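You operate a simulated robot arm through the tools that you are given. There is no shell and no other tool. Be economical: measure what you need, move in short steps, check, and stop when the job is done.

You are at the controls of a simulated two-armed robot. One attempt, no reset.

JOB
Gauge the cake waiting at the curve gate, then send it through.
Fine: use the ring gauge from the steel plate on that cake alone and put it back; lift the gate, run the belt at slow speed, stop it at 1 pcs. Set down upright: ring gauge.

It is judged by the outcome, as a careful person would: the job done as asked, and still so three seconds after it is handed in. It fails if anything else is knocked over, pushed out of place, dropped, spilled or broken.

ROBOT AND FRAMES
Two 7-joint arms with fingered hands on one trunk, on a base that drives. Base frame: it is fixed to the floor where the robot stands at the start and does not move with it; the origin is under the middle of the robot, x ahead of it, y to its left, z up. Readings come in m, degrees, newtons and seconds.
The left shoulder is at the start at [0.02, 0.123, 1.251], the right one opposite. Places, roughly: counter display [0.6, -1, 1]; curve gate [0.9, -0.9, 0.9]; curve lever [0.5, -0.2, 1]; large cake [5.75, -2, 0.5]; small cake [4.25, -2, 1]. Payload 2.4 kg a hand.
The tool frame of a hand sits at the grasp point between the pads (the TCP): z along the fingers, y along the line on which they close. The tips reach 0.017 m beyond it. The gripper opens to 0.088 m. The gripper's body begins 0.047 m behind the TCP. The gripper is a hand of 3 fingers: y runs from the thumb to the fingers, the wrist lies at [0, 0, -0.165] in the tool frame, and closing takes about 1.5 s.
Orientation is told as [roll, pitch, yaw] about the base's x, y, z axes, in that order, counted from this pose: with the fingers straight down and closing along the base's y, the tool's x points along the base's -x, its y along +y and its z along -z.

CONTROLS
- The arms move only by the tool step_arm. It takes "left_rows", "right_rows" or both (then of equal length, played together; a hand with none holds still); each is a list of rows, each a list of 6 numbers: the shift along the base's x, y, z in cm, then the turn, a rotation vector about the base's x, y, z in degrees. In form: [[x, y, z, ax, ay, az], ...]. A call has 1 to 12 rows; each row shifts and turns the commanded pose from where the row before left it. "left_grip" and "right_grip" are, for a hand that has rows, the finger opening in cm, from 0 to 8.8, set as the call begins (left out, the last holds). Each row takes 0.2 s and may step no farther than 0.05 m and 8.6 degrees from the row before; otherwise, or with a gripper value out of range, the whole call is refused. Where a pose cannot be reached the arm comes as near as it can. A force on the tool above 40 N (or 10 N above the force at the start of the call, whichever is more), or a blocked arm, ends the call early, and 0.2 s more pass. The fingers move at their own pace (about 0.045 m/s each) and stop on an object; they squeeze with about 22 N. The grip force told is the motor's: it shows also when the fingers shut on nothing. Time passes only in rows, and 0.2 s behind the last, so rows that do not move let the fingers close. It gives the time, the measured TCP pose, the force on the tool (base axes), the opening and the grip force at its end, in the units of the frame above (readings bear some noise), with the torque about the TCP (base axes, N m) and any sound that the robot's microphone picked up.
- Cameras (640 x 400 px; columns grow to the right, rows downward): "scene" is now at [0.0537, -0.0083, 1.7019]; the picture's right is [-0.11, -0.99, 0.00], its down [-0.79, 0.09, -0.61] and it looks along [0.60, -0.07, -0.80] (base axes); focal length 250 px, centre (320, 200). "left" rides on the left gripper at [-0.052, 0.004, -0.066] in its tool frame; the picture's right is [-0.09, -1.00, 0.00], its down [0.78, -0.07, -0.62] and it looks along [0.62, -0.05, 0.78] (tool axes); focal length 243 px, centre (320, 200). "right" rides on the right gripper at [0.052, 0.004, -0.066] in its tool frame; the picture's right is [-0.08, 1.00, 0.00], its down [-0.78, -0.07, -0.62] and it looks along [-0.62, -0.05, 0.78] (tool axes); focal length 243 px, centre (320, 200). There is no depth. A picture from a camera that has moved, and an enlarged one, comes with that camera's place and axes in the base frame and with its lens.
- get_image(camera): a new picture of that camera. It takes no simulated time.
- raise_lower(by): slides the trunk up (or, below 0, down) by that many m; the arms and the scene camera ride with it, the base frame stays. It gives what a move gives, with no picture.
- steer(legs): drives the robot by 1 to 6 legs, each [ahead, left, turn to the left] in m, m and degrees, along the robot's own axes; the way and the turn of a leg run together, so that a leg with both is an arc; at most 1.5 m and 180 degrees a leg. The arms and the cameras ride along, it lands a little off, and it stops where it bumps. It gives what a move gives.
- finger_targets(finger1, finger2, thumb_bend, hand): sets how far each is bent, from 0 (flat) to 100 (curled in); at 30 the hand is open as for a grip, at 70 the pads meet at the TCP. One left out holds its place. A second passes; each finger stops where it meets its share of the squeeze, and holds until it gets a number again. A gripper value or a shape takes the hand back. It gives what a move gives, with no picture; readings hold the bend of each and the force on the fingers (four entries, about 0 where the hand has none), thumb and palm.
- hand_shape(shape, hand): the hand has 3 fingers and takes this shape, open, in about a second: jaw (thumb against the fingers, like two jaws); tri (thumb and two fingers); tip (a fingertip pinch); poke (one finger out to press); point (the index stretched); flat (the hand flat); cup (the hand cupped); fist (a fist). The gripper value then closes the fingers along that shape, each until it touches; the sizes above hold for jaw. It gives what a move gives, with no picture.
- aim_head(pan, tilt): turns the head with the scene camera to pan (to the left, within 120 degrees either way) and tilt (down, from -29 to 69), counted from straight ahead of the robot. It gives what a move gives.
- enlarge(camera, box): a new picture of the part [left, top, right, bottom] of that camera's present view, enlarged. It takes no simulated time.
- close_job(): hands the job in; it is judged then, once.

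Work in short steps. Places have to be worked out from the pictures, the camera data and where the tool is seen: move nearer, look again, correct. Check each grasp and each placing, and mend what went wrong. You have 120 turns and 92 pictures in all, those below and enlarged ones among them. Open the grippers and draw the arms clear of the work before you hand the job in, unless the task says otherwise; then end with one line.

The tools are called after "Request:" as name(argument=value, ...) on one line, values as JSON. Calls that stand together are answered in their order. step_arm: Moves the arms, as the interface text tells. Its arguments: {"type":"object","properties":{"left_rows":{"type":"array","items":{"type":"array","items":{"type":"number"}}},"left_grip":{"type":"number"},"right_rows":{"type":"array","items":{"type":"array","items":{"type":"number"}}},"right_grip":{"type":"number"}},"required":[]} The other tools are called the same way: raise_lower (by) slides the trunk up or down; hand_shape (shape, hand) gives the hand a shape; finger_targets (finger1, finger2, thumb_bend, hand) moves the fingers one by one; steer (legs) drives the base; aim_head (pan, tilt) turns the head that bears the scene camera; get_image (camera) takes a picture; enlarge (camera, box) takes an enlarged picture of a part of a camera's view; close_job () hands the job in.

At the start:

```text
time: 0.0
left_eef_pos: [0.3219, 0.0532, 1.1663]
left_tcp_rot: [0.0, -0.1, 0.0]
left_force: [-0.7, 0.2, -0.6]
left_torque: [-0.01, 0.03, -0.03]
left_gripper_width: 0.0878
left_grasp_force: 0.1
left_shape: jaw
left_bend: [30.0, 30.0, 30.0]
left_finger forces: [0.0, 0.1, 0.0, 0.0, 0.1, 0.0]
right_eef_pos: [0.2578, -0.1987, 1.167]
right_tcp_rot: [0.0, 0.0, 0.1]
right_force: [0.1, -0.2, 1.0]
right_torque: [0.02, -0.04, 0.04]
right_gripper_width: 0.0879
right_grasp_force: 0.1
right_shape: jaw
right_bend: [30.0, 30.0, 30.0]
right_finger forces: [0.0, 0.2, 0.0, 0.1, 0.0, 0.0]
trunk travel left (down, up): [-0.464, 0.366]
robot x, y, heading: [0.001, -0.0014, -0.0]
head pan, tilt: [-6.6, 52.7]
```

scene: 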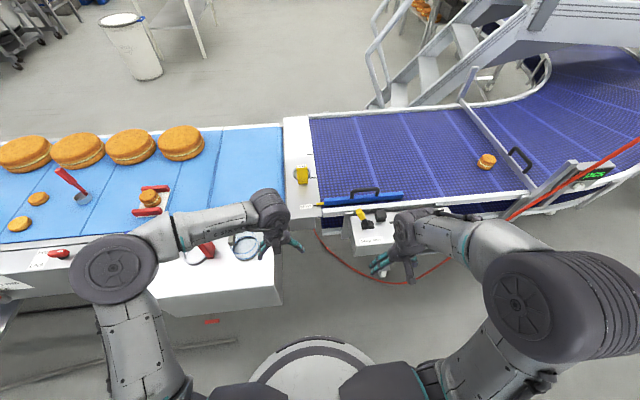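
right: 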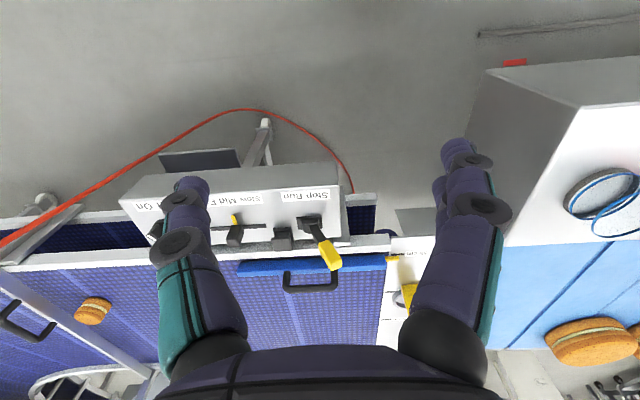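
left: 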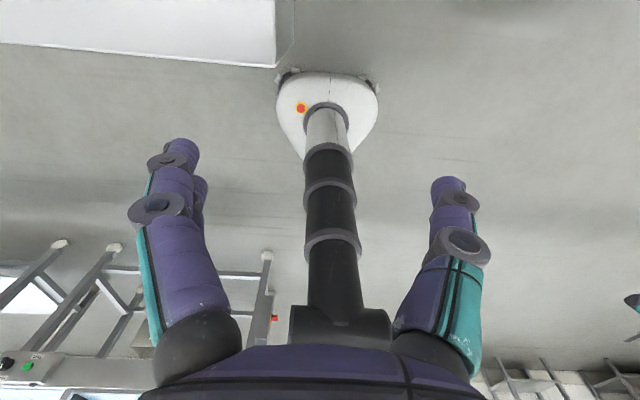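

I start by looking closer at the plate with the ring gauge, the control box and the gate.

Request:
enlarge(camera="scene", box=[120, 170, 320, 295])

Request:
enlarge(camera="scene", box=[440, 100, 640, 225])

Request:
enlarge(camera="right", box=[100, 130, 400, 318])

```text
3.20 times, centred on (220, 232) of scene
camera zoom: at [0.0537, -0.0083, 1.7019], right [-0.11, -0.99, 0.0], down [-0.79, 0.09, -0.61], along [0.6, -0.07, -0.8], focal length 801 px, centre (640, 96)
```

zoom: 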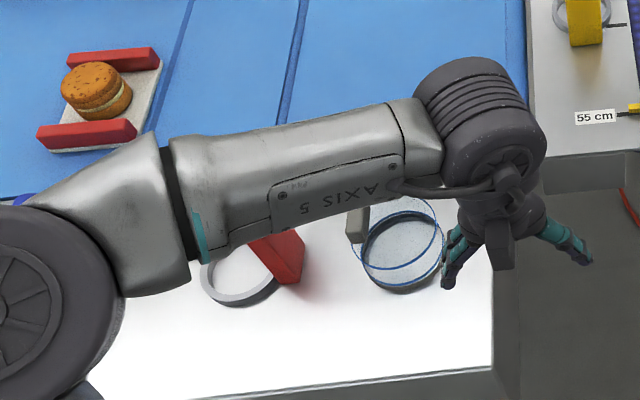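

```text
3.20 times, centred on (540, 162) of scene
camera zoom: at [0.0537, -0.0083, 1.7019], right [-0.11, -0.99, 0.0], down [-0.79, 0.09, -0.61], along [0.6, -0.07, -0.8], focal length 801 px, centre (-384, 320)
```

zoom: 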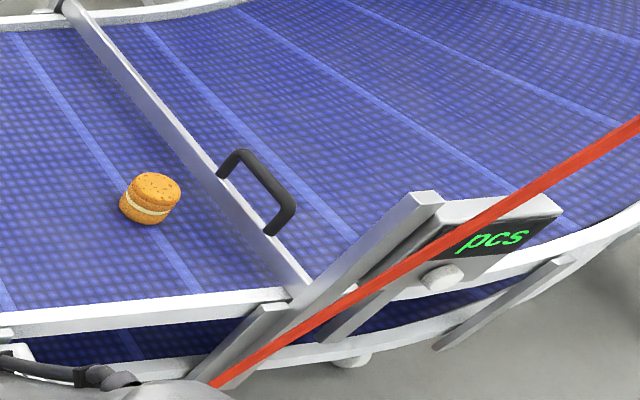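

```text
2.13 times, centred on (250, 224) of right
camera zoom: at [0.205, -0.1941, 1.2326], right [0.08, 1.0, 0.0], down [0.78, -0.07, 0.62], along [0.62, -0.05, -0.78], focal length 516 px, centre (469, 149)
```

zoom: 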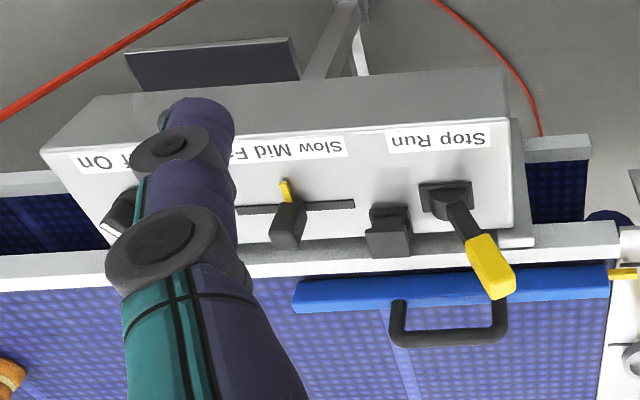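

The left arm hides the near plates. I look around with the head and get a view of the right-hand side first.

Request:
aim_head(pan=-45, tilt=40)

Request:
get_image(camera="scene")

Request:
step_arm(left_rows=[[-3, 4, 2, 0, 0, 0], [-3, 4, 2, 0, 0, 0], [-3, 4, 2, 0, 0, 0], [-3, 4, 2, 0, 0, 0], [-2, 4, 2, 0, 0, 0]])

Request:
aim_head(pan=20, tilt=52)

Request:
get_image(camera="scene")

```text
time: 1.1
left_eef_pos: [0.3216, 0.0531, 1.1663]
left_tcp_rot: [-0.1, -0.2, 0.0]
left_force: [-0.2, -0.8, 0.9]
left_torque: [0.0, 0.01, 0.01]
left_gripper_width: 0.0879
left_grasp_force: 0.2
left_shape: jaw
left_bend: [30.0, 30.0, 30.0]
left_finger forces: [0.0, 0.0, 0.1, 0.1, 0.0, 0.1]
right_eef_pos: [0.2574, -0.1993, 1.1681]
right_tcp_rot: [0.0, 0.0, -0.1]
right_force: [0.1, 0.2, -0.5]
right_torque: [-0.02, -0.03, -0.02]
right_gripper_width: 0.0879
right_grasp_force: 0.0
right_shape: jaw
right_bend: [30.0, 30.0, 30.0]
right_finger forces: [0.1, 0.0, 0.0, 0.0, 0.0, 0.0]
trunk travel left (down, up): [-0.464, 0.366]
robot x, y, heading: [0.0025, -0.0001, -0.3]
head pan, tilt: [-45.0, 40.0]
```

```text
85 pictures are left
camera scene: at [0.0399, -0.0598, 1.7196], right [-0.71, -0.71, 0.0], down [-0.46, 0.45, -0.77], along [0.54, -0.54, -0.64], focal length 250 px, centre (320, 200)
```

scene: 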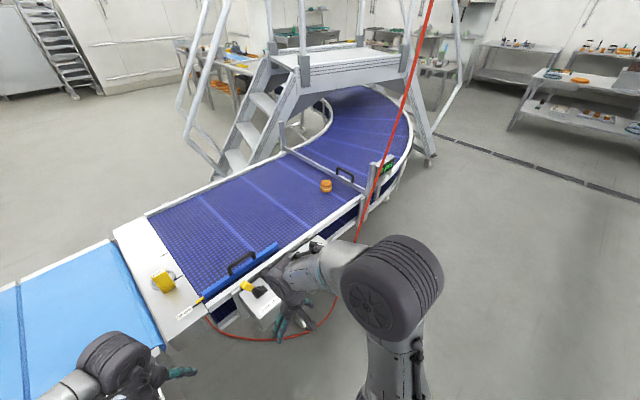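

```text
refused: row 1 steps farther than a row can; nothing moved
```

```text
time: 2.4
left_eef_pos: [0.3205, 0.0518, 1.1663]
left_tcp_rot: [0.1, -0.1, 0.0]
left_force: [0.0, 0.2, 0.0]
left_torque: [-0.05, 0.01, -0.01]
left_gripper_width: 0.0879
left_grasp_force: 0.1
left_shape: jaw
left_bend: [30.0, 30.0, 30.0]
left_finger forces: [0.0, 0.0, 0.0, 0.1, 0.0, 0.0]
right_eef_pos: [0.2575, -0.2003, 1.1676]
right_tcp_rot: [0.0, 0.0, 0.0]
right_force: [-0.3, 0.6, -0.8]
right_torque: [-0.01, -0.02, 0.04]
right_gripper_width: 0.0881
right_grasp_force: 0.0
right_shape: jaw
right_bend: [30.0, 30.0, 30.0]
right_finger forces: [0.0, 0.0, 0.0, 0.0, 0.0, 0.0]
trunk travel left (down, up): [-0.464, 0.366]
robot x, y, heading: [-0.0043, -0.0019, 0.0]
head pan, tilt: [20.0, 52.0]
```

```text
84 pictures are left
camera scene: at [0.0503, 0.0259, 1.7028], right [0.34, -0.94, 0.0], down [-0.74, -0.27, -0.62], along [0.58, 0.21, -0.79], focal length 250 px, centre (320, 200)
```

scene: 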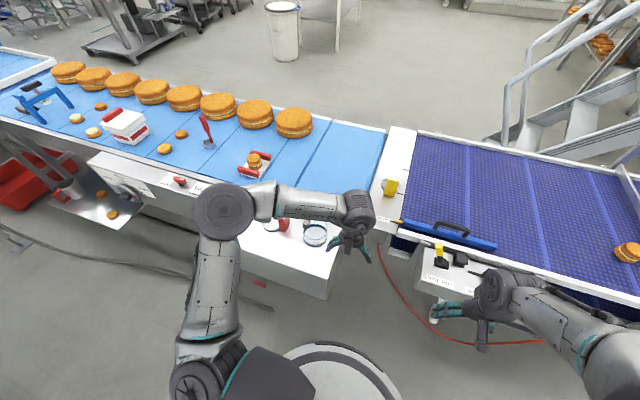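

Enlarging the corner under the left wrist, where rings are visible, after moving the left arm up and back.

Request:
step_arm(left_rows=[[-2, 3.5, 2, 0, 0, 0], [-2, 3.5, 2, 0, 0, 0], [-2, 3.5, 2, 0, 0, 0], [-2, 3.5, 2, 0, 0, 0], [-2, 3.5, 2, 0, 0, 0]])

Request:
enlarge(camera="scene", box=[180, 140, 420, 290])

Request:
enlarge(camera="scene", box=[370, 160, 530, 300])

```text
time: 3.6
left_eef_pos: [0.2188, 0.2287, 1.2678]
left_tcp_rot: [-0.1, 0.0, 0.0]
left_force: [0.2, 0.6, -0.6]
left_torque: [0.0, 0.01, -0.01]
left_gripper_width: 0.088
left_grasp_force: 0.0
left_shape: jaw
left_bend: [30.0, 30.0, 30.0]
left_finger forces: [0.0, 0.0, 0.0, 0.1, 0.1, 0.1]
right_eef_pos: [0.2565, -0.1982, 1.1687]
right_tcp_rot: [-0.1, 0.0, -0.1]
right_force: [-1.2, 0.8, -0.6]
right_torque: [0.02, -0.01, -0.02]
right_gripper_width: 0.0878
right_grasp_force: 0.0
right_shape: jaw
right_bend: [30.0, 30.0, 30.0]
right_finger forces: [0.0, 0.0, 0.0, 0.0, 0.1, 0.1]
trunk travel left (down, up): [-0.464, 0.366]
robot x, y, heading: [-0.0025, 0.0012, -0.1]
head pan, tilt: [20.0, 52.0]
```

```text
2.67 times, centred on (300, 215) of scene
camera zoom: at [0.0495, 0.0269, 1.7028], right [0.34, -0.94, 0.0], down [-0.74, -0.27, -0.62], along [0.58, 0.21, -0.79], focal length 668 px, centre (373, 160)
```

zoom: 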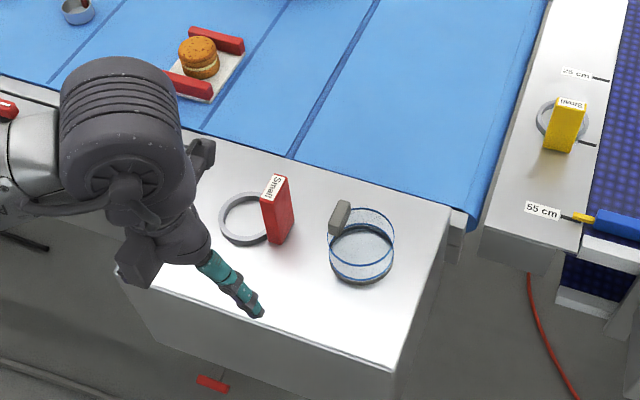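

```text
2.86 times, centred on (450, 230) of scene
camera zoom: at [0.0495, 0.0269, 1.7028], right [0.34, -0.94, 0.0], down [-0.74, -0.27, -0.62], along [0.58, 0.21, -0.79], focal length 715 px, centre (-51, 114)
```

zoom: 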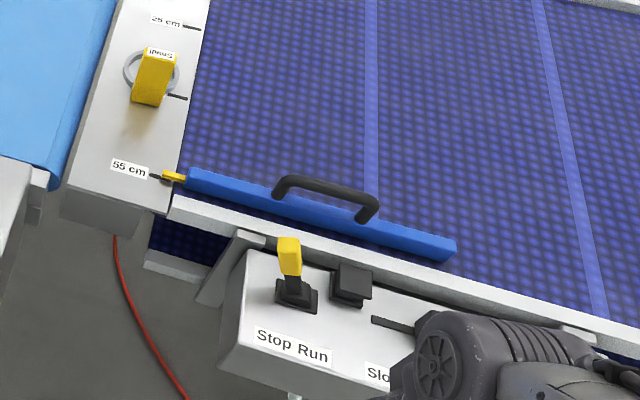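

The yellow ring gauge stands on the steel transfer plate; the red and clear ones are on the white table. Now I look closer at the gate and the display.

Request:
aim_head(pan=-50, tilt=38)

Request:
enlarge(camera="scene", box=[260, 90, 440, 250])

Request:
enlarge(camera="scene", box=[130, 200, 380, 356])

```text
time: 5.0
left_eef_pos: [0.2201, 0.2273, 1.2684]
left_tcp_rot: [0.0, 0.0, -0.1]
left_force: [-0.4, 0.3, -0.1]
left_torque: [-0.01, 0.01, -0.01]
left_gripper_width: 0.0877
left_grasp_force: 0.1
left_shape: jaw
left_bend: [30.0, 30.0, 30.0]
left_finger forces: [0.0, 0.0, 0.0, 0.0, 0.0, 0.1]
right_eef_pos: [0.2571, -0.2001, 1.1685]
right_tcp_rot: [0.1, 0.1, 0.0]
right_force: [0.4, -0.2, 0.5]
right_torque: [0.04, -0.01, -0.01]
right_gripper_width: 0.0878
right_grasp_force: 0.1
right_shape: jaw
right_bend: [30.0, 30.0, 30.0]
right_finger forces: [0.0, 0.0, 0.0, 0.1, 0.0, 0.0]
trunk travel left (down, up): [-0.464, 0.366]
robot x, y, heading: [-0.0067, -0.0017, -0.2]
head pan, tilt: [-50.0, 38.0]
```

```text
2.50 times, centred on (350, 170) of scene
camera zoom: at [0.0351, -0.0657, 1.7226], right [-0.77, -0.64, 0.0], down [-0.4, 0.47, -0.79], along [0.51, -0.6, -0.62], focal length 626 px, centre (245, 275)
```

zoom: 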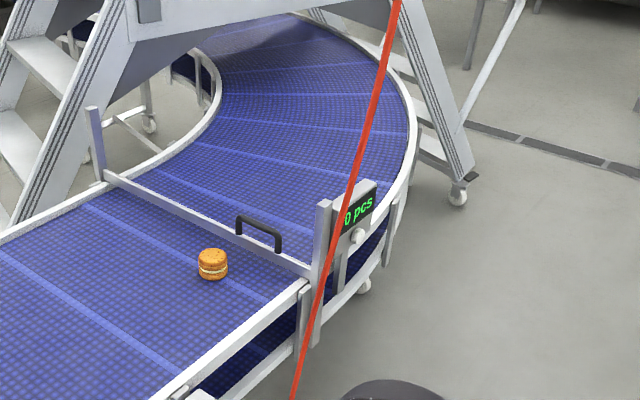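

```text
2.56 times, centred on (255, 278) of scene
camera zoom: at [0.0351, -0.0657, 1.7226], right [-0.77, -0.64, 0.0], down [-0.4, 0.47, -0.79], along [0.51, -0.6, -0.62], focal length 641 px, centre (486, 0)
```

zoom: 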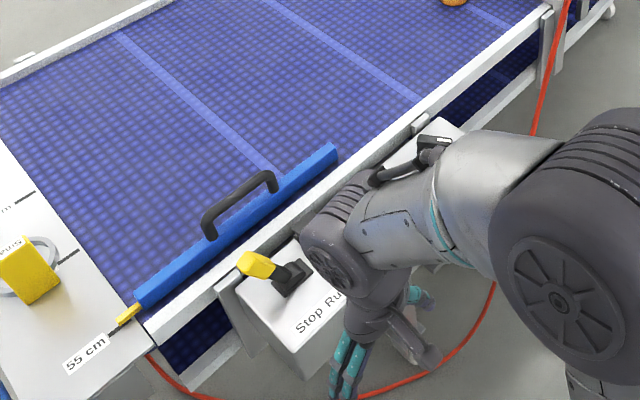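

A red hose rises near the gate; I need its depth before moving there. I sidestep a little to the right and look again for parallax.

Request:
steer(legs=[[0, -0.2, 0]])

Request:
get_image(camera="scene")

Request:
get_image(camera="right")

```text
time: 6.6
left_eef_pos: [0.2191, 0.026, 1.2683]
left_tcp_rot: [0.1, -0.2, 0.1]
left_force: [-0.9, 0.3, 0.7]
left_torque: [0.0, 0.06, 0.01]
left_gripper_width: 0.088
left_grasp_force: 0.1
left_shape: jaw
left_bend: [30.0, 30.0, 30.0]
left_finger forces: [0.0, 0.1, 0.1, 0.0, 0.0, 0.0]
right_eef_pos: [0.2581, -0.3999, 1.1677]
right_tcp_rot: [0.0, 0.0, 0.0]
right_force: [0.1, -1.1, 0.5]
right_torque: [-0.03, 0.0, -0.02]
right_gripper_width: 0.0876
right_grasp_force: 0.0
right_shape: jaw
right_bend: [30.0, 30.0, 30.0]
right_finger forces: [0.0, 0.1, 0.0, 0.1, 0.0, 0.0]
trunk travel left (down, up): [-0.464, 0.366]
robot x, y, heading: [-0.0006, -0.2014, 0.1]
head pan, tilt: [-50.0, 38.0]
```

```text
79 pictures are left
camera scene: at [0.0353, -0.2671, 1.7226], right [-0.77, -0.64, 0.0], down [-0.4, 0.47, -0.79], along [0.51, -0.6, -0.62], focal length 250 px, centre (320, 200)
```

scene: 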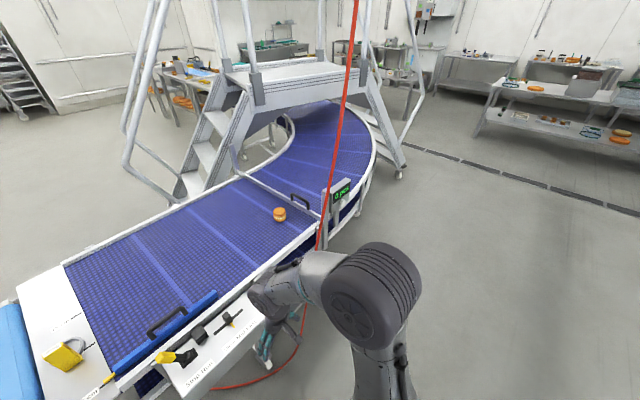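

```text
78 pictures are left
camera right: at [0.2054, -0.3947, 1.2324], right [0.08, 1.0, 0.0], down [0.78, -0.07, 0.62], along [0.62, -0.05, -0.78], focal length 243 px, centre (320, 200)
```

right: 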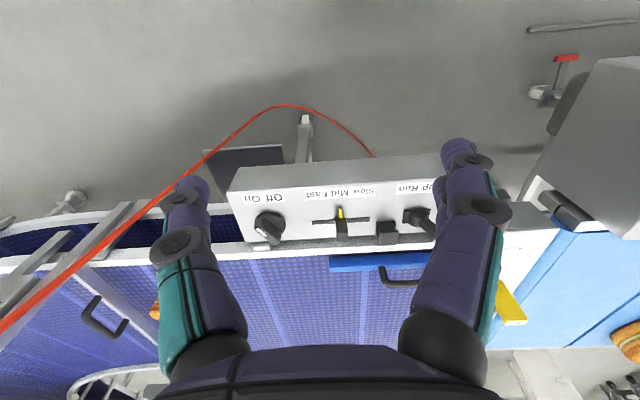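

The hose hangs at about x≈0.43, y≈-0.74, so I'll plan around it. Next, a close look at the control box.

Request:
enlarge(camera="right", box=[210, 140, 450, 290])

Request:
enlarge(camera="scene", box=[30, 280, 260, 400])

Request:
enlarge(camera="scene", box=[250, 150, 390, 250])

```text
2.67 times, centred on (330, 215) of right
camera zoom: at [0.2054, -0.3947, 1.2324], right [0.08, 1.0, 0.0], down [0.78, -0.07, 0.62], along [0.62, -0.05, -0.78], focal length 647 px, centre (293, 160)
```

zoom: 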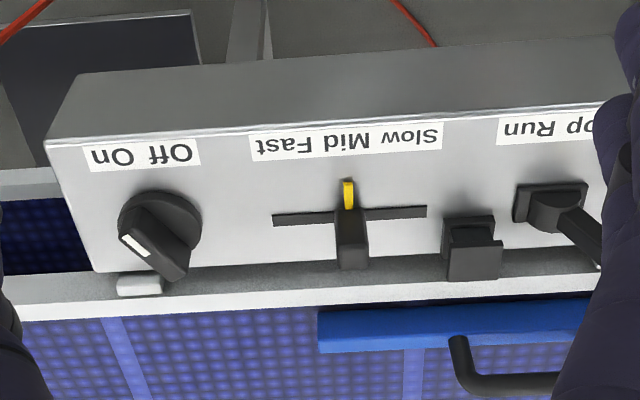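

```text
2.78 times, centred on (145, 340) of scene
camera zoom: at [0.0353, -0.2671, 1.7226], right [-0.77, -0.64, 0.0], down [-0.4, 0.47, -0.79], along [0.51, -0.6, -0.62], focal length 697 px, centre (807, -190)
```

zoom: 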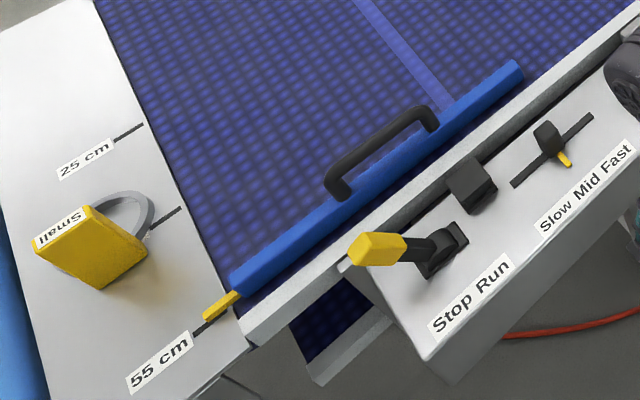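

```text
4.00 times, centred on (320, 200) of scene
camera zoom: at [0.0353, -0.2671, 1.7226], right [-0.77, -0.64, 0.0], down [-0.4, 0.47, -0.79], along [0.51, -0.6, -0.62], focal length 1001 px, centre (320, 200)
```

zoom: 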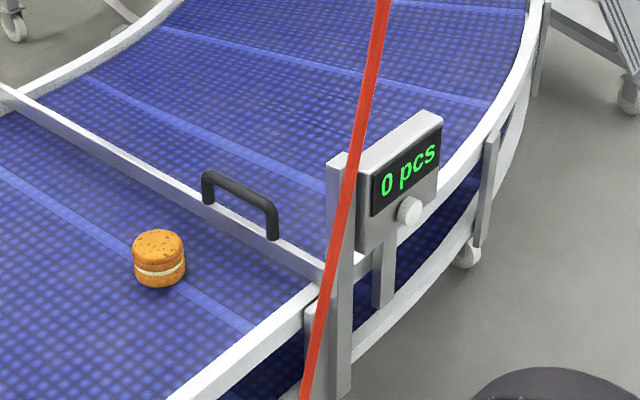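

Lever is at Stop, slider at Mid. I drive a bit left and ahead toward the yellow gauge and look straight at it.

Request:
steer(legs=[[0, 0.1, 0], [0.1, 0, 0]])

Request:
aim_head(pan=4, tilt=52)

Request:
get_image(camera="scene")

```text
time: 8.5
left_eef_pos: [0.3231, 0.1273, 1.2687]
left_tcp_rot: [0.0, 0.0, 0.2]
left_force: [0.7, 0.1, 0.5]
left_torque: [-0.02, 0.01, -0.01]
left_gripper_width: 0.0879
left_grasp_force: 0.1
left_shape: jaw
left_bend: [30.0, 30.0, 30.0]
left_finger forces: [0.0, 0.0, 0.1, 0.0, 0.0, 0.0]
right_eef_pos: [0.3614, -0.2997, 1.1666]
right_tcp_rot: [0.0, 0.1, 0.2]
right_force: [0.1, -0.6, 0.3]
right_torque: [-0.04, 0.02, -0.02]
right_gripper_width: 0.0877
right_grasp_force: 0.1
right_shape: jaw
right_bend: [30.0, 30.0, 30.0]
right_finger forces: [0.1, 0.0, 0.0, 0.0, 0.0, 0.0]
trunk travel left (down, up): [-0.464, 0.366]
robot x, y, heading: [0.1015, -0.0975, 0.1]
head pan, tilt: [-50.0, 38.0]
```

```text
time: 9.8
left_eef_pos: [0.321, 0.1269, 1.2682]
left_tcp_rot: [0.1, -0.1, 0.3]
left_force: [-0.5, -0.1, 0.6]
left_torque: [0.0, -0.01, 0.01]
left_gripper_width: 0.0879
left_grasp_force: 0.0
left_shape: jaw
left_bend: [30.0, 30.0, 30.0]
left_finger forces: [0.0, 0.0, 0.0, 0.0, 0.1, 0.1]
right_eef_pos: [0.3614, -0.2996, 1.1676]
right_tcp_rot: [-0.1, 0.0, 0.1]
right_force: [-0.1, -0.1, -0.8]
right_torque: [0.0, 0.04, -0.01]
right_gripper_width: 0.0879
right_grasp_force: 0.1
right_shape: jaw
right_bend: [30.0, 30.0, 30.0]
right_finger forces: [0.1, 0.1, 0.1, 0.1, 0.2, 0.1]
trunk travel left (down, up): [-0.464, 0.366]
robot x, y, heading: [0.1047, -0.0997, 0.1]
head pan, tilt: [4.0, 52.0]
```

```text
74 pictures are left
camera scene: at [0.157, -0.0947, 1.7028], right [0.07, -1.0, 0.0], down [-0.79, -0.06, -0.62], along [0.61, 0.04, -0.79], focal length 250 px, centre (320, 200)
```

scene: 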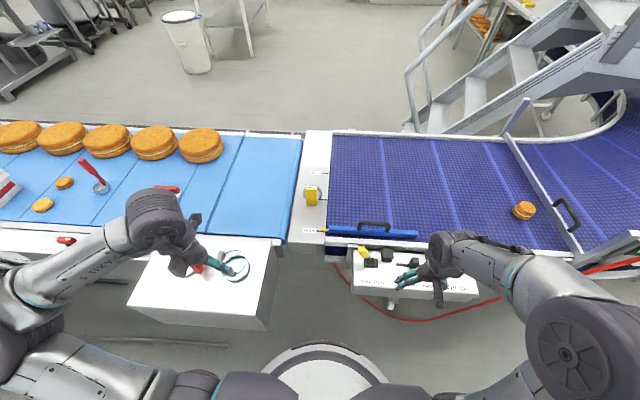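

Request:
enlarge(camera="scene", box=[285, 165, 349, 205])

Request:
enlarge(camera="scene", box=[480, 170, 640, 270])

```text
10.00 times, centred on (317, 185) of scene
camera zoom: at [0.157, -0.0947, 1.7028], right [0.07, -1.0, 0.0], down [-0.79, -0.06, -0.62], along [0.61, 0.04, -0.79], focal length 2503 px, centre (350, 350)
```

zoom: 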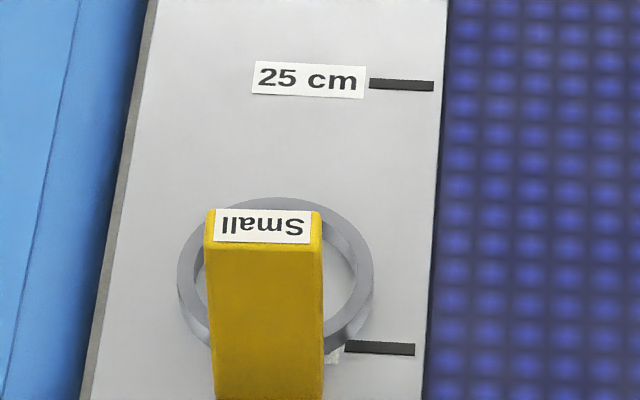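

```text
4.00 times, centred on (560, 220) of scene
camera zoom: at [0.157, -0.0947, 1.7028], right [0.07, -1.0, 0.0], down [-0.79, -0.06, -0.62], along [0.61, 0.04, -0.79], focal length 1001 px, centre (-640, 120)
```

zoom: 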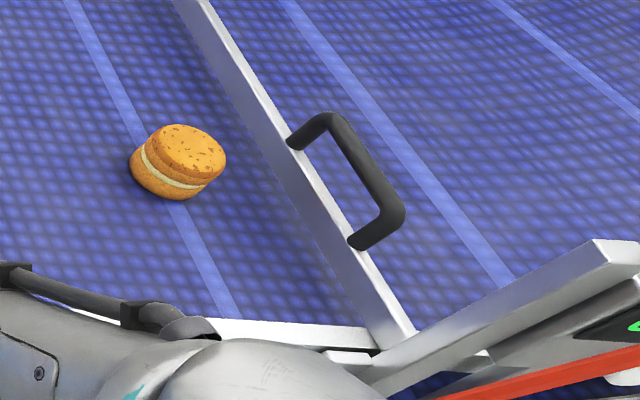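

Plate top judged at z≈0.885, handle a ~4.4×1.5 cm plate about 9 cm high at (0.78,-0.02), ring ahead of it, ring OD ≈8 cm. I move the left hand high toward it while turning the yaw by -90° so it closes along x.

Request:
step_arm(left_rows=[[2.5, -1.2, 0, 0, 0, -7.5], [2.5, -1.2, 0, 0, 0, -7.5], [2.5, -1.2, 0, 0, 0, -7.5], [2.5, -1.2, 0, 0, 0, -7.5], [2.5, -1.2, 0, 0, 0, -7.5], [2.5, -1.2, 0, 0, 0, -7.5], [2.5, -1.2, 0, 0, 0, -7.5], [2.5, -1.2, 0, 0, 0, -7.5], [2.5, -1.2, 0, 0, 0, -7.5], [2.5, -1.2, 0, 0, 0, -7.5], [2.5, -1.2, 0, 0, 0, -7.5], [2.5, -1.2, 0, 0, 0, -7.5]])

Request:
get_image(camera="scene")

```text
time: 12.3
left_eef_pos: [0.5423, -0.0037, 1.2552]
left_tcp_rot: [0.1, 0.0, -90.0]
left_force: [0.4, 0.1, 0.4]
left_torque: [0.06, 0.0, 0.02]
left_gripper_width: 0.088
left_grasp_force: 0.0
left_shape: jaw
left_bend: [30.0, 30.0, 30.0]
left_finger forces: [0.1, 0.0, 0.0, 0.1, 0.0, 0.0]
left hand out of reach, approached as far as the arm can: row 9, 10, 11, 12
right_eef_pos: [0.3596, -0.2998, 1.1677]
right_tcp_rot: [-0.1, 0.0, 0.2]
right_force: [0.1, 0.1, -0.8]
right_torque: [0.04, 0.01, -0.01]
right_gripper_width: 0.0877
right_grasp_force: 0.1
right_shape: jaw
right_bend: [30.0, 30.0, 30.0]
right_finger forces: [0.1, 0.1, 0.1, 0.0, 0.0, 0.1]
trunk travel left (down, up): [-0.464, 0.366]
robot x, y, heading: [0.0971, -0.0997, 0.1]
head pan, tilt: [4.0, 52.0]
```

```text
71 pictures are left
camera scene: at [0.1563, -0.0959, 1.7029], right [0.07, -1.0, 0.0], down [-0.79, -0.06, -0.62], along [0.61, 0.05, -0.79], focal length 250 px, centre (320, 200)
```

scene: 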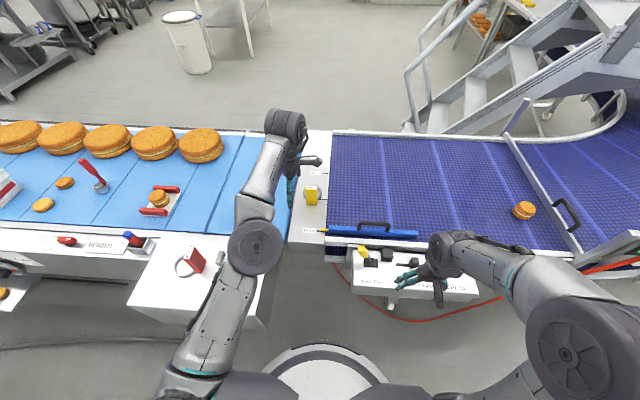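

The arm reaches only ~0.45 m from the shoulder, so I must get closer and/or tilt the hand forward. I look down to see the floor clearance.

Request:
aim_head(pan=0, tilt=69)

Request:
get_image(camera="scene")

Request:
get_image(camera="right")

Request:
get_image(camera="left")

```text
time: 13.1
left_eef_pos: [0.5432, -0.0018, 1.2543]
left_tcp_rot: [0.0, -0.1, -89.7]
left_force: [0.0, 0.1, 0.7]
left_torque: [-0.02, 0.01, -0.01]
left_gripper_width: 0.0878
left_grasp_force: 0.2
left_shape: jaw
left_bend: [30.0, 30.0, 30.0]
left_finger forces: [0.0, 0.0, 0.0, 0.0, 0.0, 0.0]
right_eef_pos: [0.3605, -0.2991, 1.1675]
right_tcp_rot: [0.1, 0.0, 0.2]
right_force: [0.8, -0.2, 0.3]
right_torque: [0.0, 0.0, 0.0]
right_gripper_width: 0.088
right_grasp_force: 0.0
right_shape: jaw
right_bend: [30.0, 30.0, 30.0]
right_finger forces: [0.1, 0.0, 0.0, 0.1, 0.1, 0.0]
trunk travel left (down, up): [-0.464, 0.366]
robot x, y, heading: [0.1001, -0.1017, 0.3]
head pan, tilt: [0.0, 68.8]
```

```text
70 pictures are left
camera scene: at [0.1382, -0.1001, 1.6835], right [0.0, -1.0, 0.0], down [-0.93, 0.0, -0.36], along [0.36, 0.0, -0.93], focal length 250 px, centre (320, 200)
```

scene: 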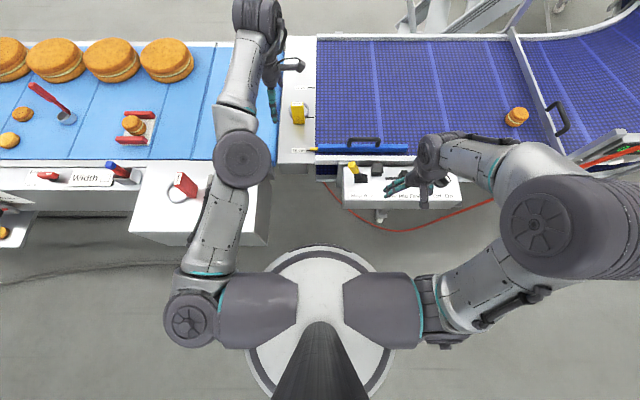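

```text
69 pictures are left
camera right: at [0.3081, -0.294, 1.2326], right [0.08, 1.0, 0.0], down [0.78, -0.06, 0.62], along [0.62, -0.05, -0.78], focal length 243 px, centre (320, 200)
```

right: 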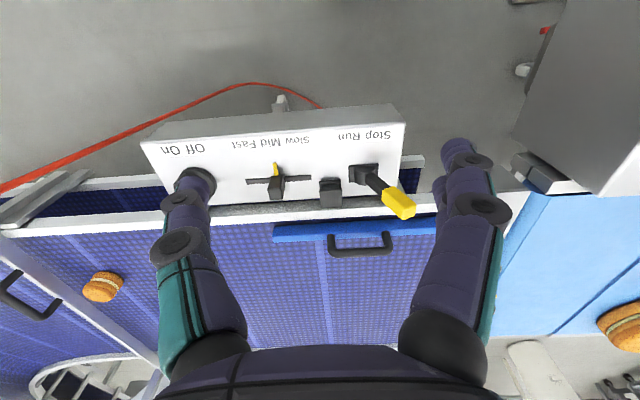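

```text
68 pictures are left
camera left: at [0.5472, -0.0557, 1.3209], right [-1.0, -0.09, 0.0], down [-0.07, 0.78, 0.62], along [-0.06, 0.62, -0.78], focal length 243 px, centre (320, 200)
```

left: 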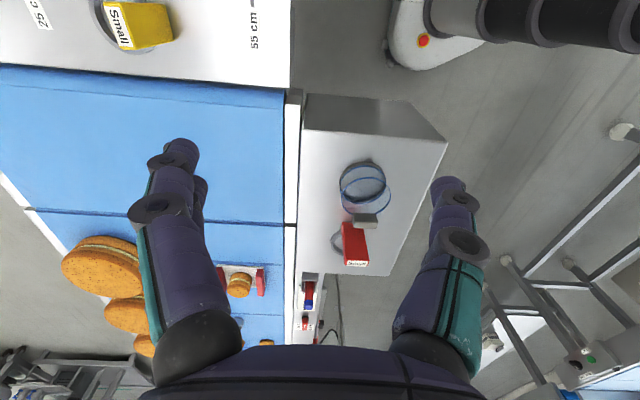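

Floor under the plate looks clear. I creep forward 0.13 m, raising the right hand first.

Request:
step_arm(right_rows=[[-2, 0, 4, 0, 0, 0], [-2, 0, 4, 0, 0, 0], [-2, 0, 4, 0, 0, 0]])

Request:
steer(legs=[[0.13, 0, 0]])

Request:
get_image(camera="scene")

```text
time: 13.9
left_eef_pos: [0.5445, -0.0037, 1.2553]
left_tcp_rot: [-0.1, -0.1, -89.9]
left_force: [-0.9, -0.3, 1.5]
left_torque: [0.01, -0.01, -0.02]
left_gripper_width: 0.0881
left_grasp_force: 0.0
left_shape: jaw
left_bend: [30.0, 30.0, 30.0]
left_finger forces: [0.0, 0.0, 0.0, 0.0, 0.0, 0.0]
right_eef_pos: [0.361, -0.299, 1.1685]
right_tcp_rot: [0.0, 0.1, 0.2]
right_force: [-0.5, -0.2, 0.3]
right_torque: [-0.04, -0.01, 0.0]
right_gripper_width: 0.0878
right_grasp_force: 0.0
right_shape: jaw
right_bend: [30.0, 30.0, 30.0]
right_finger forces: [0.0, 0.1, 0.0, 0.0, 0.0, 0.1]
right hand out of reach, approached as far as the arm can: row 1, 2, 3
trunk travel left (down, up): [-0.464, 0.366]
robot x, y, heading: [0.1037, -0.0998, 0.5]
head pan, tilt: [0.0, 68.8]
```

```text
time: 15.2
left_eef_pos: [0.6758, -0.0028, 1.2545]
left_tcp_rot: [-0.1, -0.1, -89.8]
left_force: [0.1, -0.2, -0.2]
left_torque: [0.02, 0.01, 0.01]
left_gripper_width: 0.0877
left_grasp_force: 0.0
left_shape: jaw
left_bend: [30.0, 30.0, 30.0]
left_finger forces: [0.0, 0.0, 0.0, 0.0, 0.1, 0.1]
right_eef_pos: [0.4936, -0.299, 1.1667]
right_tcp_rot: [0.0, 0.1, 0.2]
right_force: [0.2, 0.6, 0.5]
right_torque: [0.0, 0.01, -0.02]
right_gripper_width: 0.0879
right_grasp_force: 0.0
right_shape: jaw
right_bend: [30.0, 30.0, 30.0]
right_finger forces: [0.0, 0.0, 0.0, 0.0, 0.0, 0.0]
trunk travel left (down, up): [-0.464, 0.366]
robot x, y, heading: [0.2343, -0.0972, 0.2]
head pan, tilt: [0.0, 68.8]
```

```text
67 pictures are left
camera scene: at [0.2715, -0.0998, 1.6834], right [0.0, -1.0, 0.0], down [-0.93, 0.0, -0.36], along [0.36, 0.0, -0.93], focal length 250 px, centre (320, 200)
```

scene: 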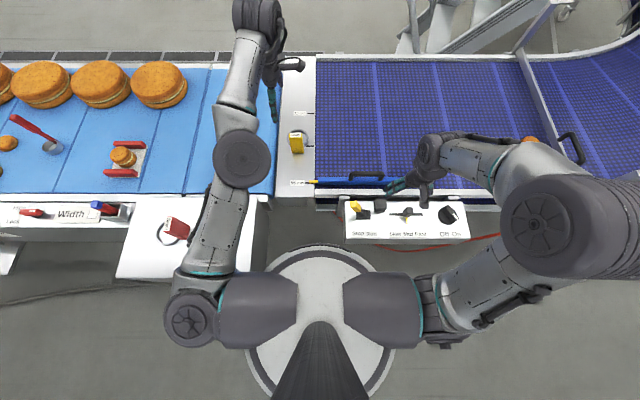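

Moved without a bump. I lower the trunk 0.1 m, then bring the left hand back to yaw 0 and pitch it forward, to reach out more.

Request:
raise_lower(by=-0.08)

Request:
step_arm(left_rows=[[-2, 1, 0, 0, 0, 7.5], [-2, 1, 0, 0, 0, 7.5], [-2, 0, 0, 0, 0, 7.5], [-2, 0, 0, 0, 0, 7.5], [-2, 0, 0, 0, 0, 7.5], [0, 0, 0, 0, 0, 7.5], [0, 0, 0, 0, 0, 7.5], [0, 0, 0, 0, 0, 7.5], [0, 0, 0, 0, 0, 7.5], [0, 0, 0, 0, 0, 7.5], [0, 0, 0, 0, 0, 7.5], [0, 0, 0, 0, 0, 7.5]])

Request:
step_arm(left_rows=[[1, -0.5, -1, 0, -8, 0], [1, -0.5, -1, 0, -8, 0], [1, -0.5, -1, 0, -8, 0], [1, -0.5, -1, 0, -8, 0], [1, -0.5, -1, 0, -8, 0], [1, -0.5, -1, 0, -8, 0], [1, -0.5, -1, 0, -8, 0]])

Request:
aim_head(pan=0, tilt=55)

Request:
get_image(camera="scene")

```text
time: 16.4
left_eef_pos: [0.6734, -0.0021, 1.1759]
left_tcp_rot: [0.0, -0.1, -89.8]
left_force: [-0.5, -0.3, 0.4]
left_torque: [-0.03, -0.03, -0.02]
left_gripper_width: 0.0881
left_grasp_force: 0.0
left_shape: jaw
left_bend: [30.0, 30.0, 30.0]
left_finger forces: [0.1, 0.1, 0.0, 0.0, 0.1, 0.1]
right_eef_pos: [0.4929, -0.2989, 1.0875]
right_tcp_rot: [0.0, 0.0, 0.1]
right_force: [0.3, 0.1, -0.1]
right_torque: [-0.01, -0.01, -0.01]
right_gripper_width: 0.088
right_grasp_force: 0.0
right_shape: jaw
right_bend: [30.0, 30.0, 30.0]
right_finger forces: [0.0, 0.0, 0.1, 0.0, 0.0, 0.0]
trunk travel left (down, up): [-0.384, 0.446]
robot x, y, heading: [0.2302, -0.1, 0.0]
head pan, tilt: [0.0, 68.8]
```

```text
time: 19.0
left_eef_pos: [0.6218, 0.048, 1.2243]
left_tcp_rot: [0.0, 0.0, -3.4]
left_force: [1.1, -0.4, 0.2]
left_torque: [-0.01, 0.0, 0.0]
left_gripper_width: 0.088
left_grasp_force: 0.0
left_shape: jaw
left_bend: [30.0, 30.0, 30.0]
left_finger forces: [0.0, 0.0, 0.0, 0.0, 0.1, 0.0]
left hand out of reach, approached as far as the arm can: row 1, 2, 3, 4
right_eef_pos: [0.4901, -0.2992, 1.0874]
right_tcp_rot: [0.0, 0.0, 0.0]
right_force: [0.1, 0.3, -0.4]
right_torque: [0.0, 0.0, -0.01]
right_gripper_width: 0.088
right_grasp_force: 0.0
right_shape: jaw
right_bend: [30.0, 30.0, 30.0]
right_finger forces: [0.0, 0.0, 0.2, 0.1, 0.1, 0.0]
trunk travel left (down, up): [-0.384, 0.446]
robot x, y, heading: [0.2324, -0.0997, -0.0]
head pan, tilt: [0.0, 68.8]
```

```text
time: 20.6
left_eef_pos: [0.6916, 0.0143, 1.1522]
left_tcp_rot: [5.1, -55.9, -6.4]
left_force: [-0.9, 0.6, -0.5]
left_torque: [0.0, -0.01, 0.03]
left_gripper_width: 0.0879
left_grasp_force: 0.0
left_shape: jaw
left_bend: [30.0, 30.0, 30.0]
left_finger forces: [0.1, 0.0, 0.1, 0.0, 0.1, 0.1]
right_eef_pos: [0.4908, -0.2991, 1.088]
right_tcp_rot: [-0.1, 0.0, 0.1]
right_force: [-0.6, 1.3, -0.1]
right_torque: [-0.02, -0.01, -0.01]
right_gripper_width: 0.0883
right_grasp_force: 0.1
right_shape: jaw
right_bend: [30.0, 30.0, 30.0]
right_finger forces: [0.0, 0.1, 0.0, 0.0, 0.1, 0.0]
trunk travel left (down, up): [-0.384, 0.446]
robot x, y, heading: [0.233, -0.1015, 0.2]
head pan, tilt: [0.0, 68.8]
```

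```text
time: 21.4
left_eef_pos: [0.691, 0.0139, 1.1536]
left_tcp_rot: [5.2, -55.9, -6.4]
left_force: [0.4, -0.8, 0.0]
left_torque: [0.05, -0.01, -0.02]
left_gripper_width: 0.088
left_grasp_force: 0.0
left_shape: jaw
left_bend: [30.0, 30.0, 30.0]
left_finger forces: [0.1, 0.0, 0.0, 0.2, 0.0, 0.0]
right_eef_pos: [0.4907, -0.2983, 1.087]
right_tcp_rot: [0.0, 0.0, 0.0]
right_force: [-0.6, 0.7, -0.8]
right_torque: [-0.02, 0.01, -0.01]
right_gripper_width: 0.0878
right_grasp_force: 0.1
right_shape: jaw
right_bend: [30.0, 30.0, 30.0]
right_finger forces: [0.0, 0.0, 0.0, 0.0, 0.1, 0.0]
trunk travel left (down, up): [-0.384, 0.446]
robot x, y, heading: [0.2332, -0.1011, -0.1]
head pan, tilt: [0.0, 55.0]
```

```text
66 pictures are left
camera scene: at [0.2855, -0.0997, 1.6189], right [0.0, -1.0, 0.0], down [-0.82, 0.0, -0.57], along [0.57, 0.0, -0.82], focal length 250 px, centre (320, 200)
```

scene: 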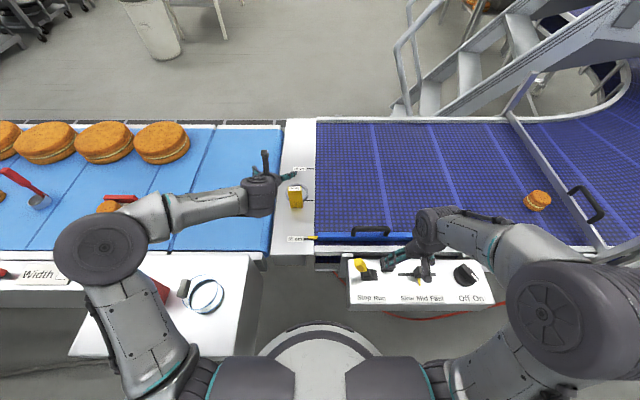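

The hand is near the gauge. I zoom in to refine the gauge's location relative to it.

Request:
enlarge(camera="scene", box=[240, 145, 336, 225])

```text
5.00 times, centred on (288, 185) of scene
camera zoom: at [0.2855, -0.0997, 1.6189], right [0.0, -1.0, 0.0], down [-0.82, 0.0, -0.57], along [0.57, 0.0, -0.82], focal length 1252 px, centre (480, 275)
```

zoom: 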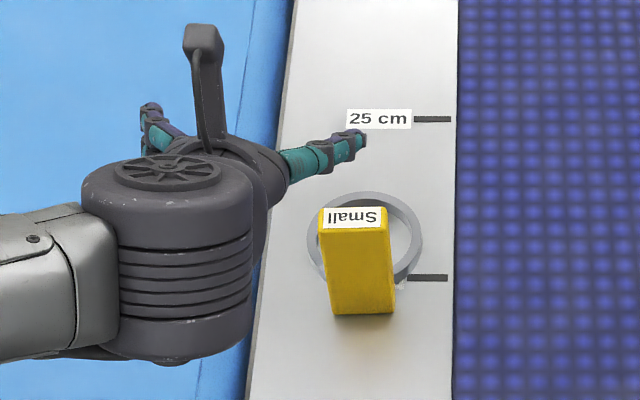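

Gauge handle: x 0.766–0.783, y≈-0.019, top z≈0.98; ring centre ≈(0.82,-0.017). I move the left hand to a pre-grasp along its pointing axis, removing the small twist.

Request:
step_arm(left_rows=[[0.3, -0.8, -3.6, -0.7, 0, 0.5], [0.2, -0.8, -3.6, -0.7, 0, 0.5], [0.2, -0.8, -3.6, -0.7, 0, 0.5], [0.2, -0.9, -3.6, -0.7, 0, 0.4], [0, 0, 0, 0, 0, 0]], left_grip=8.8)

Request:
enlarge(camera="scene", box=[240, 145, 336, 225])

Request:
get_image(camera="left")

```text
time: 22.6
left_eef_pos: [0.6994, -0.0176, 1.0109]
left_tcp_rot: [0.2, -56.1, -0.4]
left_force: [-0.6, -0.8, -0.1]
left_torque: [-0.04, 0.01, -0.01]
left_gripper_width: 0.088
left_grasp_force: 0.1
left_shape: jaw
left_bend: [30.0, 30.0, 30.0]
left_finger forces: [0.0, 0.0, 0.0, 0.0, 0.0, 0.1]
right_eef_pos: [0.4907, -0.2999, 1.0868]
right_tcp_rot: [0.0, 0.0, 0.0]
right_force: [0.3, 0.7, -0.1]
right_torque: [0.0, 0.02, -0.01]
right_gripper_width: 0.0878
right_grasp_force: 0.0
right_shape: jaw
right_bend: [30.0, 30.0, 30.0]
right_finger forces: [0.0, 0.1, 0.0, 0.0, 0.0, 0.1]
trunk travel left (down, up): [-0.384, 0.446]
robot x, y, heading: [0.2335, -0.0994, 0.2]
head pan, tilt: [0.0, 55.0]
```

```text
5.00 times, centred on (288, 185) of scene
camera zoom: at [0.2853, -0.0996, 1.619], right [0.0, -1.0, 0.0], down [-0.82, 0.0, -0.57], along [0.57, 0.0, -0.82], focal length 1252 px, centre (480, 275)
```

zoom: 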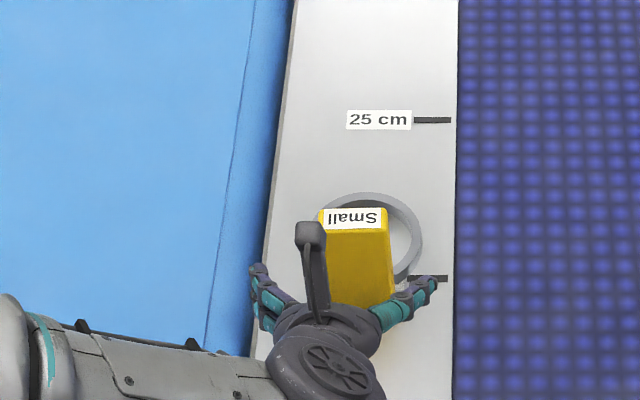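

```text
63 pictures are left
camera left: at [0.6729, -0.0137, 1.0903], right [0.04, -1.0, 0.07], down [-0.95, -0.06, -0.3], along [0.3, -0.05, -0.95], focal length 243 px, centre (320, 200)
```

left: 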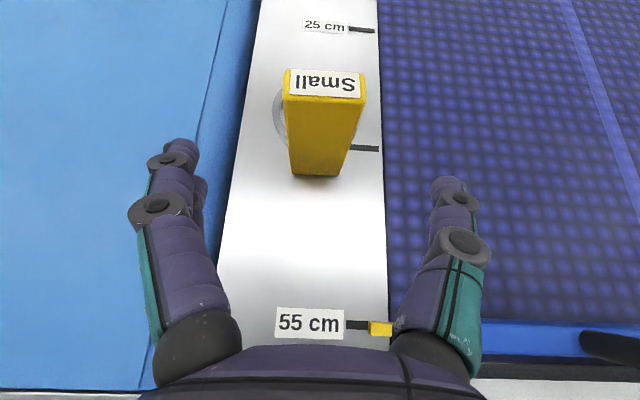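

The handle is centred between the fingers. I advance along the tool axis to straddle it.

Request:
step_arm(left_rows=[[1.9, -0.1, -1.4, 0, 0, 0], [1.9, -0.1, -1.4, 0, 0, 0], [1.9, 0, -1.4, 0, 0, 0], [1.9, 0, -1.4, 0, 0, 0], [0, 0, 0, 0, 0, 0]])

Request:
get_image(camera="left")

Request:
enlarge(camera="scene", box=[240, 145, 336, 225])

```text
time: 23.8
left_eef_pos: [0.7755, -0.0197, 0.953]
left_tcp_rot: [0.3, -55.9, -0.4]
left_force: [-0.4, -0.3, 0.1]
left_torque: [-0.01, -0.01, 0.02]
left_gripper_width: 0.0878
left_grasp_force: 0.0
left_shape: jaw
left_bend: [30.0, 30.0, 30.0]
left_finger forces: [0.1, 0.0, 0.1, 0.0, 0.0, 0.0]
right_eef_pos: [0.4912, -0.2991, 1.0872]
right_tcp_rot: [0.0, -0.1, 0.0]
right_force: [-0.4, 0.6, 0.6]
right_torque: [-0.04, 0.0, 0.01]
right_gripper_width: 0.0881
right_grasp_force: 0.1
right_shape: jaw
right_bend: [30.0, 30.0, 30.0]
right_finger forces: [0.0, 0.0, 0.0, 0.1, 0.1, 0.0]
trunk travel left (down, up): [-0.384, 0.446]
robot x, y, heading: [0.2313, -0.1012, 0.1]
head pan, tilt: [0.0, 55.0]
```

```text
62 pictures are left
camera left: at [0.7494, -0.0168, 1.0337], right [0.04, -1.0, 0.07], down [-0.95, -0.06, -0.3], along [0.3, -0.05, -0.95], focal length 243 px, centre (320, 200)
```

left: 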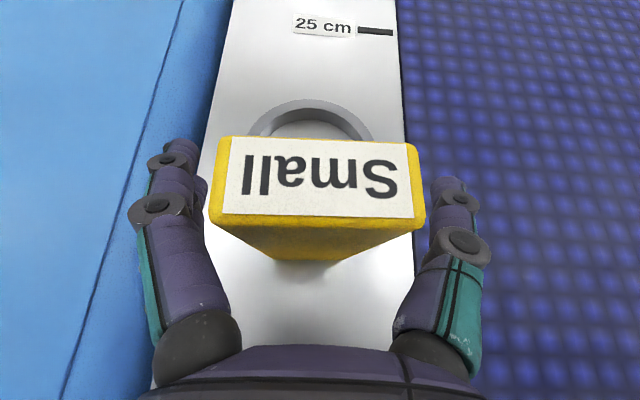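

```text
5.00 times, centred on (288, 185) of scene
camera zoom: at [0.2854, -0.0997, 1.6189], right [0.0, -1.0, 0.0], down [-0.82, 0.0, -0.57], along [0.57, 0.0, -0.82], focal length 1252 px, centre (480, 275)
```

zoom: 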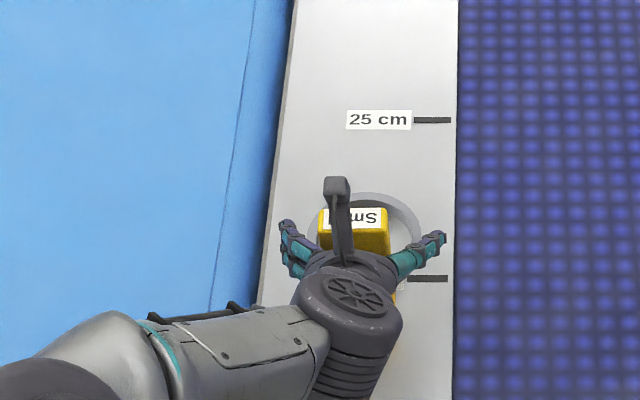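

Centred. Close on the handle.

Request:
step_arm(left_rows=[[0, 0, 0, 0, 0, 0], [0, 0, 0, 0, 0, 0], [0, 0, 0, 0, 0, 0], [0, 0, 0, 0, 0, 0], [0, 0, 0, 0, 0, 0], [0, 0, 0, 0, 0, 0], [0, 0, 0, 0, 0, 0]], left_grip=0)

Request:
get_image(camera="left")

```text
time: 25.4
left_eef_pos: [0.7759, -0.0203, 0.9537]
left_tcp_rot: [0.3, -56.0, -0.4]
left_force: [0.2, 0.3, 2.5]
left_torque: [-0.11, -0.09, -0.02]
left_gripper_width: 0.0193
left_grasp_force: 22.0
left_shape: jaw
left_bend: [77.0, 78.0, 75.0]
left_finger forces: [16.2, 9.4, 0.0, 0.0, 26.7, 0.0]
right_eef_pos: [0.4914, -0.2996, 1.0872]
right_tcp_rot: [0.0, 0.0, 0.1]
right_force: [0.3, -0.8, -0.4]
right_torque: [0.01, -0.01, -0.02]
right_gripper_width: 0.088
right_grasp_force: 0.1
right_shape: jaw
right_bend: [30.0, 30.0, 30.0]
right_finger forces: [0.0, 0.0, 0.0, 0.0, 0.1, 0.1]
trunk travel left (down, up): [-0.384, 0.446]
robot x, y, heading: [0.2344, -0.0979, -0.1]
head pan, tilt: [0.0, 55.0]
```

```text
60 pictures are left
camera left: at [0.7493, -0.0169, 1.0342], right [0.04, -1.0, 0.07], down [-0.95, -0.06, -0.3], along [0.3, -0.05, -0.95], focal length 243 px, centre (320, 200)
```

left: 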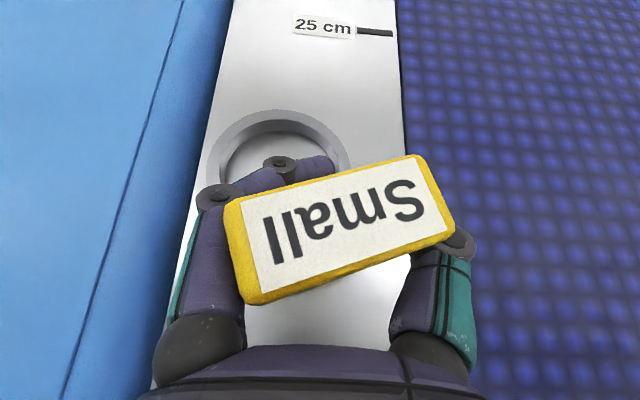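

The handle twisted ~20° as the fingers curled round it – not a clean grip. I reopen to see how it stands.

Request:
step_arm(left_rows=[[0, 0, 0, 0, 0, 0], [0, 0, 0, 0, 0, 0], [0, 0, 0, 0, 0, 0], [0, 0, 0, 0, 0, 0], [0, 0, 0, 0, 0, 0], [0, 0, 0, 0, 0, 0]], left_grip=8.8)

Request:
get_image(camera="left")

Request:
enlarge(camera="scene", box=[240, 145, 336, 225])

```text
time: 26.8
left_eef_pos: [0.7764, -0.0196, 0.9533]
left_tcp_rot: [0.3, -56.1, -0.4]
left_force: [0.6, -0.4, -0.2]
left_torque: [-0.02, 0.01, 0.01]
left_gripper_width: 0.0879
left_grasp_force: 0.0
left_shape: jaw
left_bend: [30.0, 30.0, 30.0]
left_finger forces: [0.0, 0.0, 0.1, 0.0, 0.0, 0.0]
right_eef_pos: [0.4921, -0.2992, 1.0869]
right_tcp_rot: [0.0, 0.0, 0.1]
right_force: [0.1, 0.0, 0.0]
right_torque: [-0.01, 0.01, 0.01]
right_gripper_width: 0.0882
right_grasp_force: 0.2
right_shape: jaw
right_bend: [30.0, 30.0, 30.0]
right_finger forces: [0.0, 0.0, 0.1, 0.0, 0.0, 0.0]
trunk travel left (down, up): [-0.384, 0.446]
robot x, y, heading: [0.2354, -0.1027, 0.1]
head pan, tilt: [0.0, 55.0]
```

```text
59 pictures are left
camera left: at [0.7494, -0.0168, 1.0339], right [0.04, -1.0, 0.07], down [-0.95, -0.06, -0.3], along [0.3, -0.05, -0.95], focal length 243 px, centre (320, 200)
```

left: 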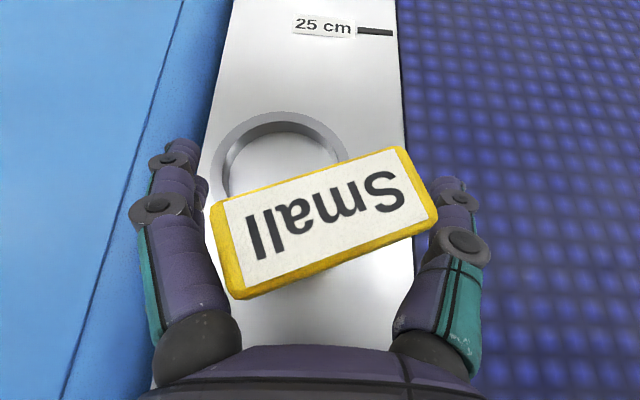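

```text
5.00 times, centred on (288, 185) of scene
camera zoom: at [0.2855, -0.0997, 1.6189], right [0.0, -1.0, 0.0], down [-0.82, 0.0, -0.57], along [0.57, 0.0, -0.82], focal length 1252 px, centre (480, 275)
```

zoom: 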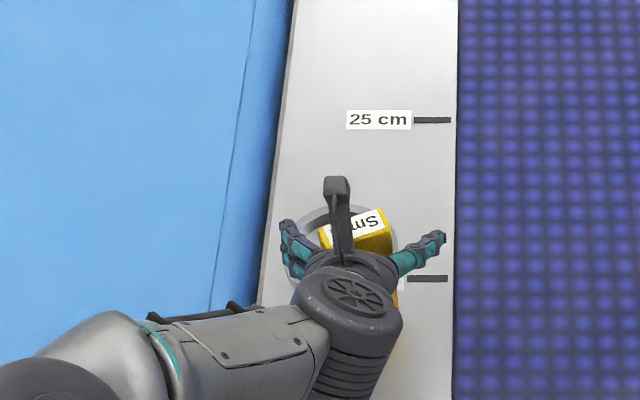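

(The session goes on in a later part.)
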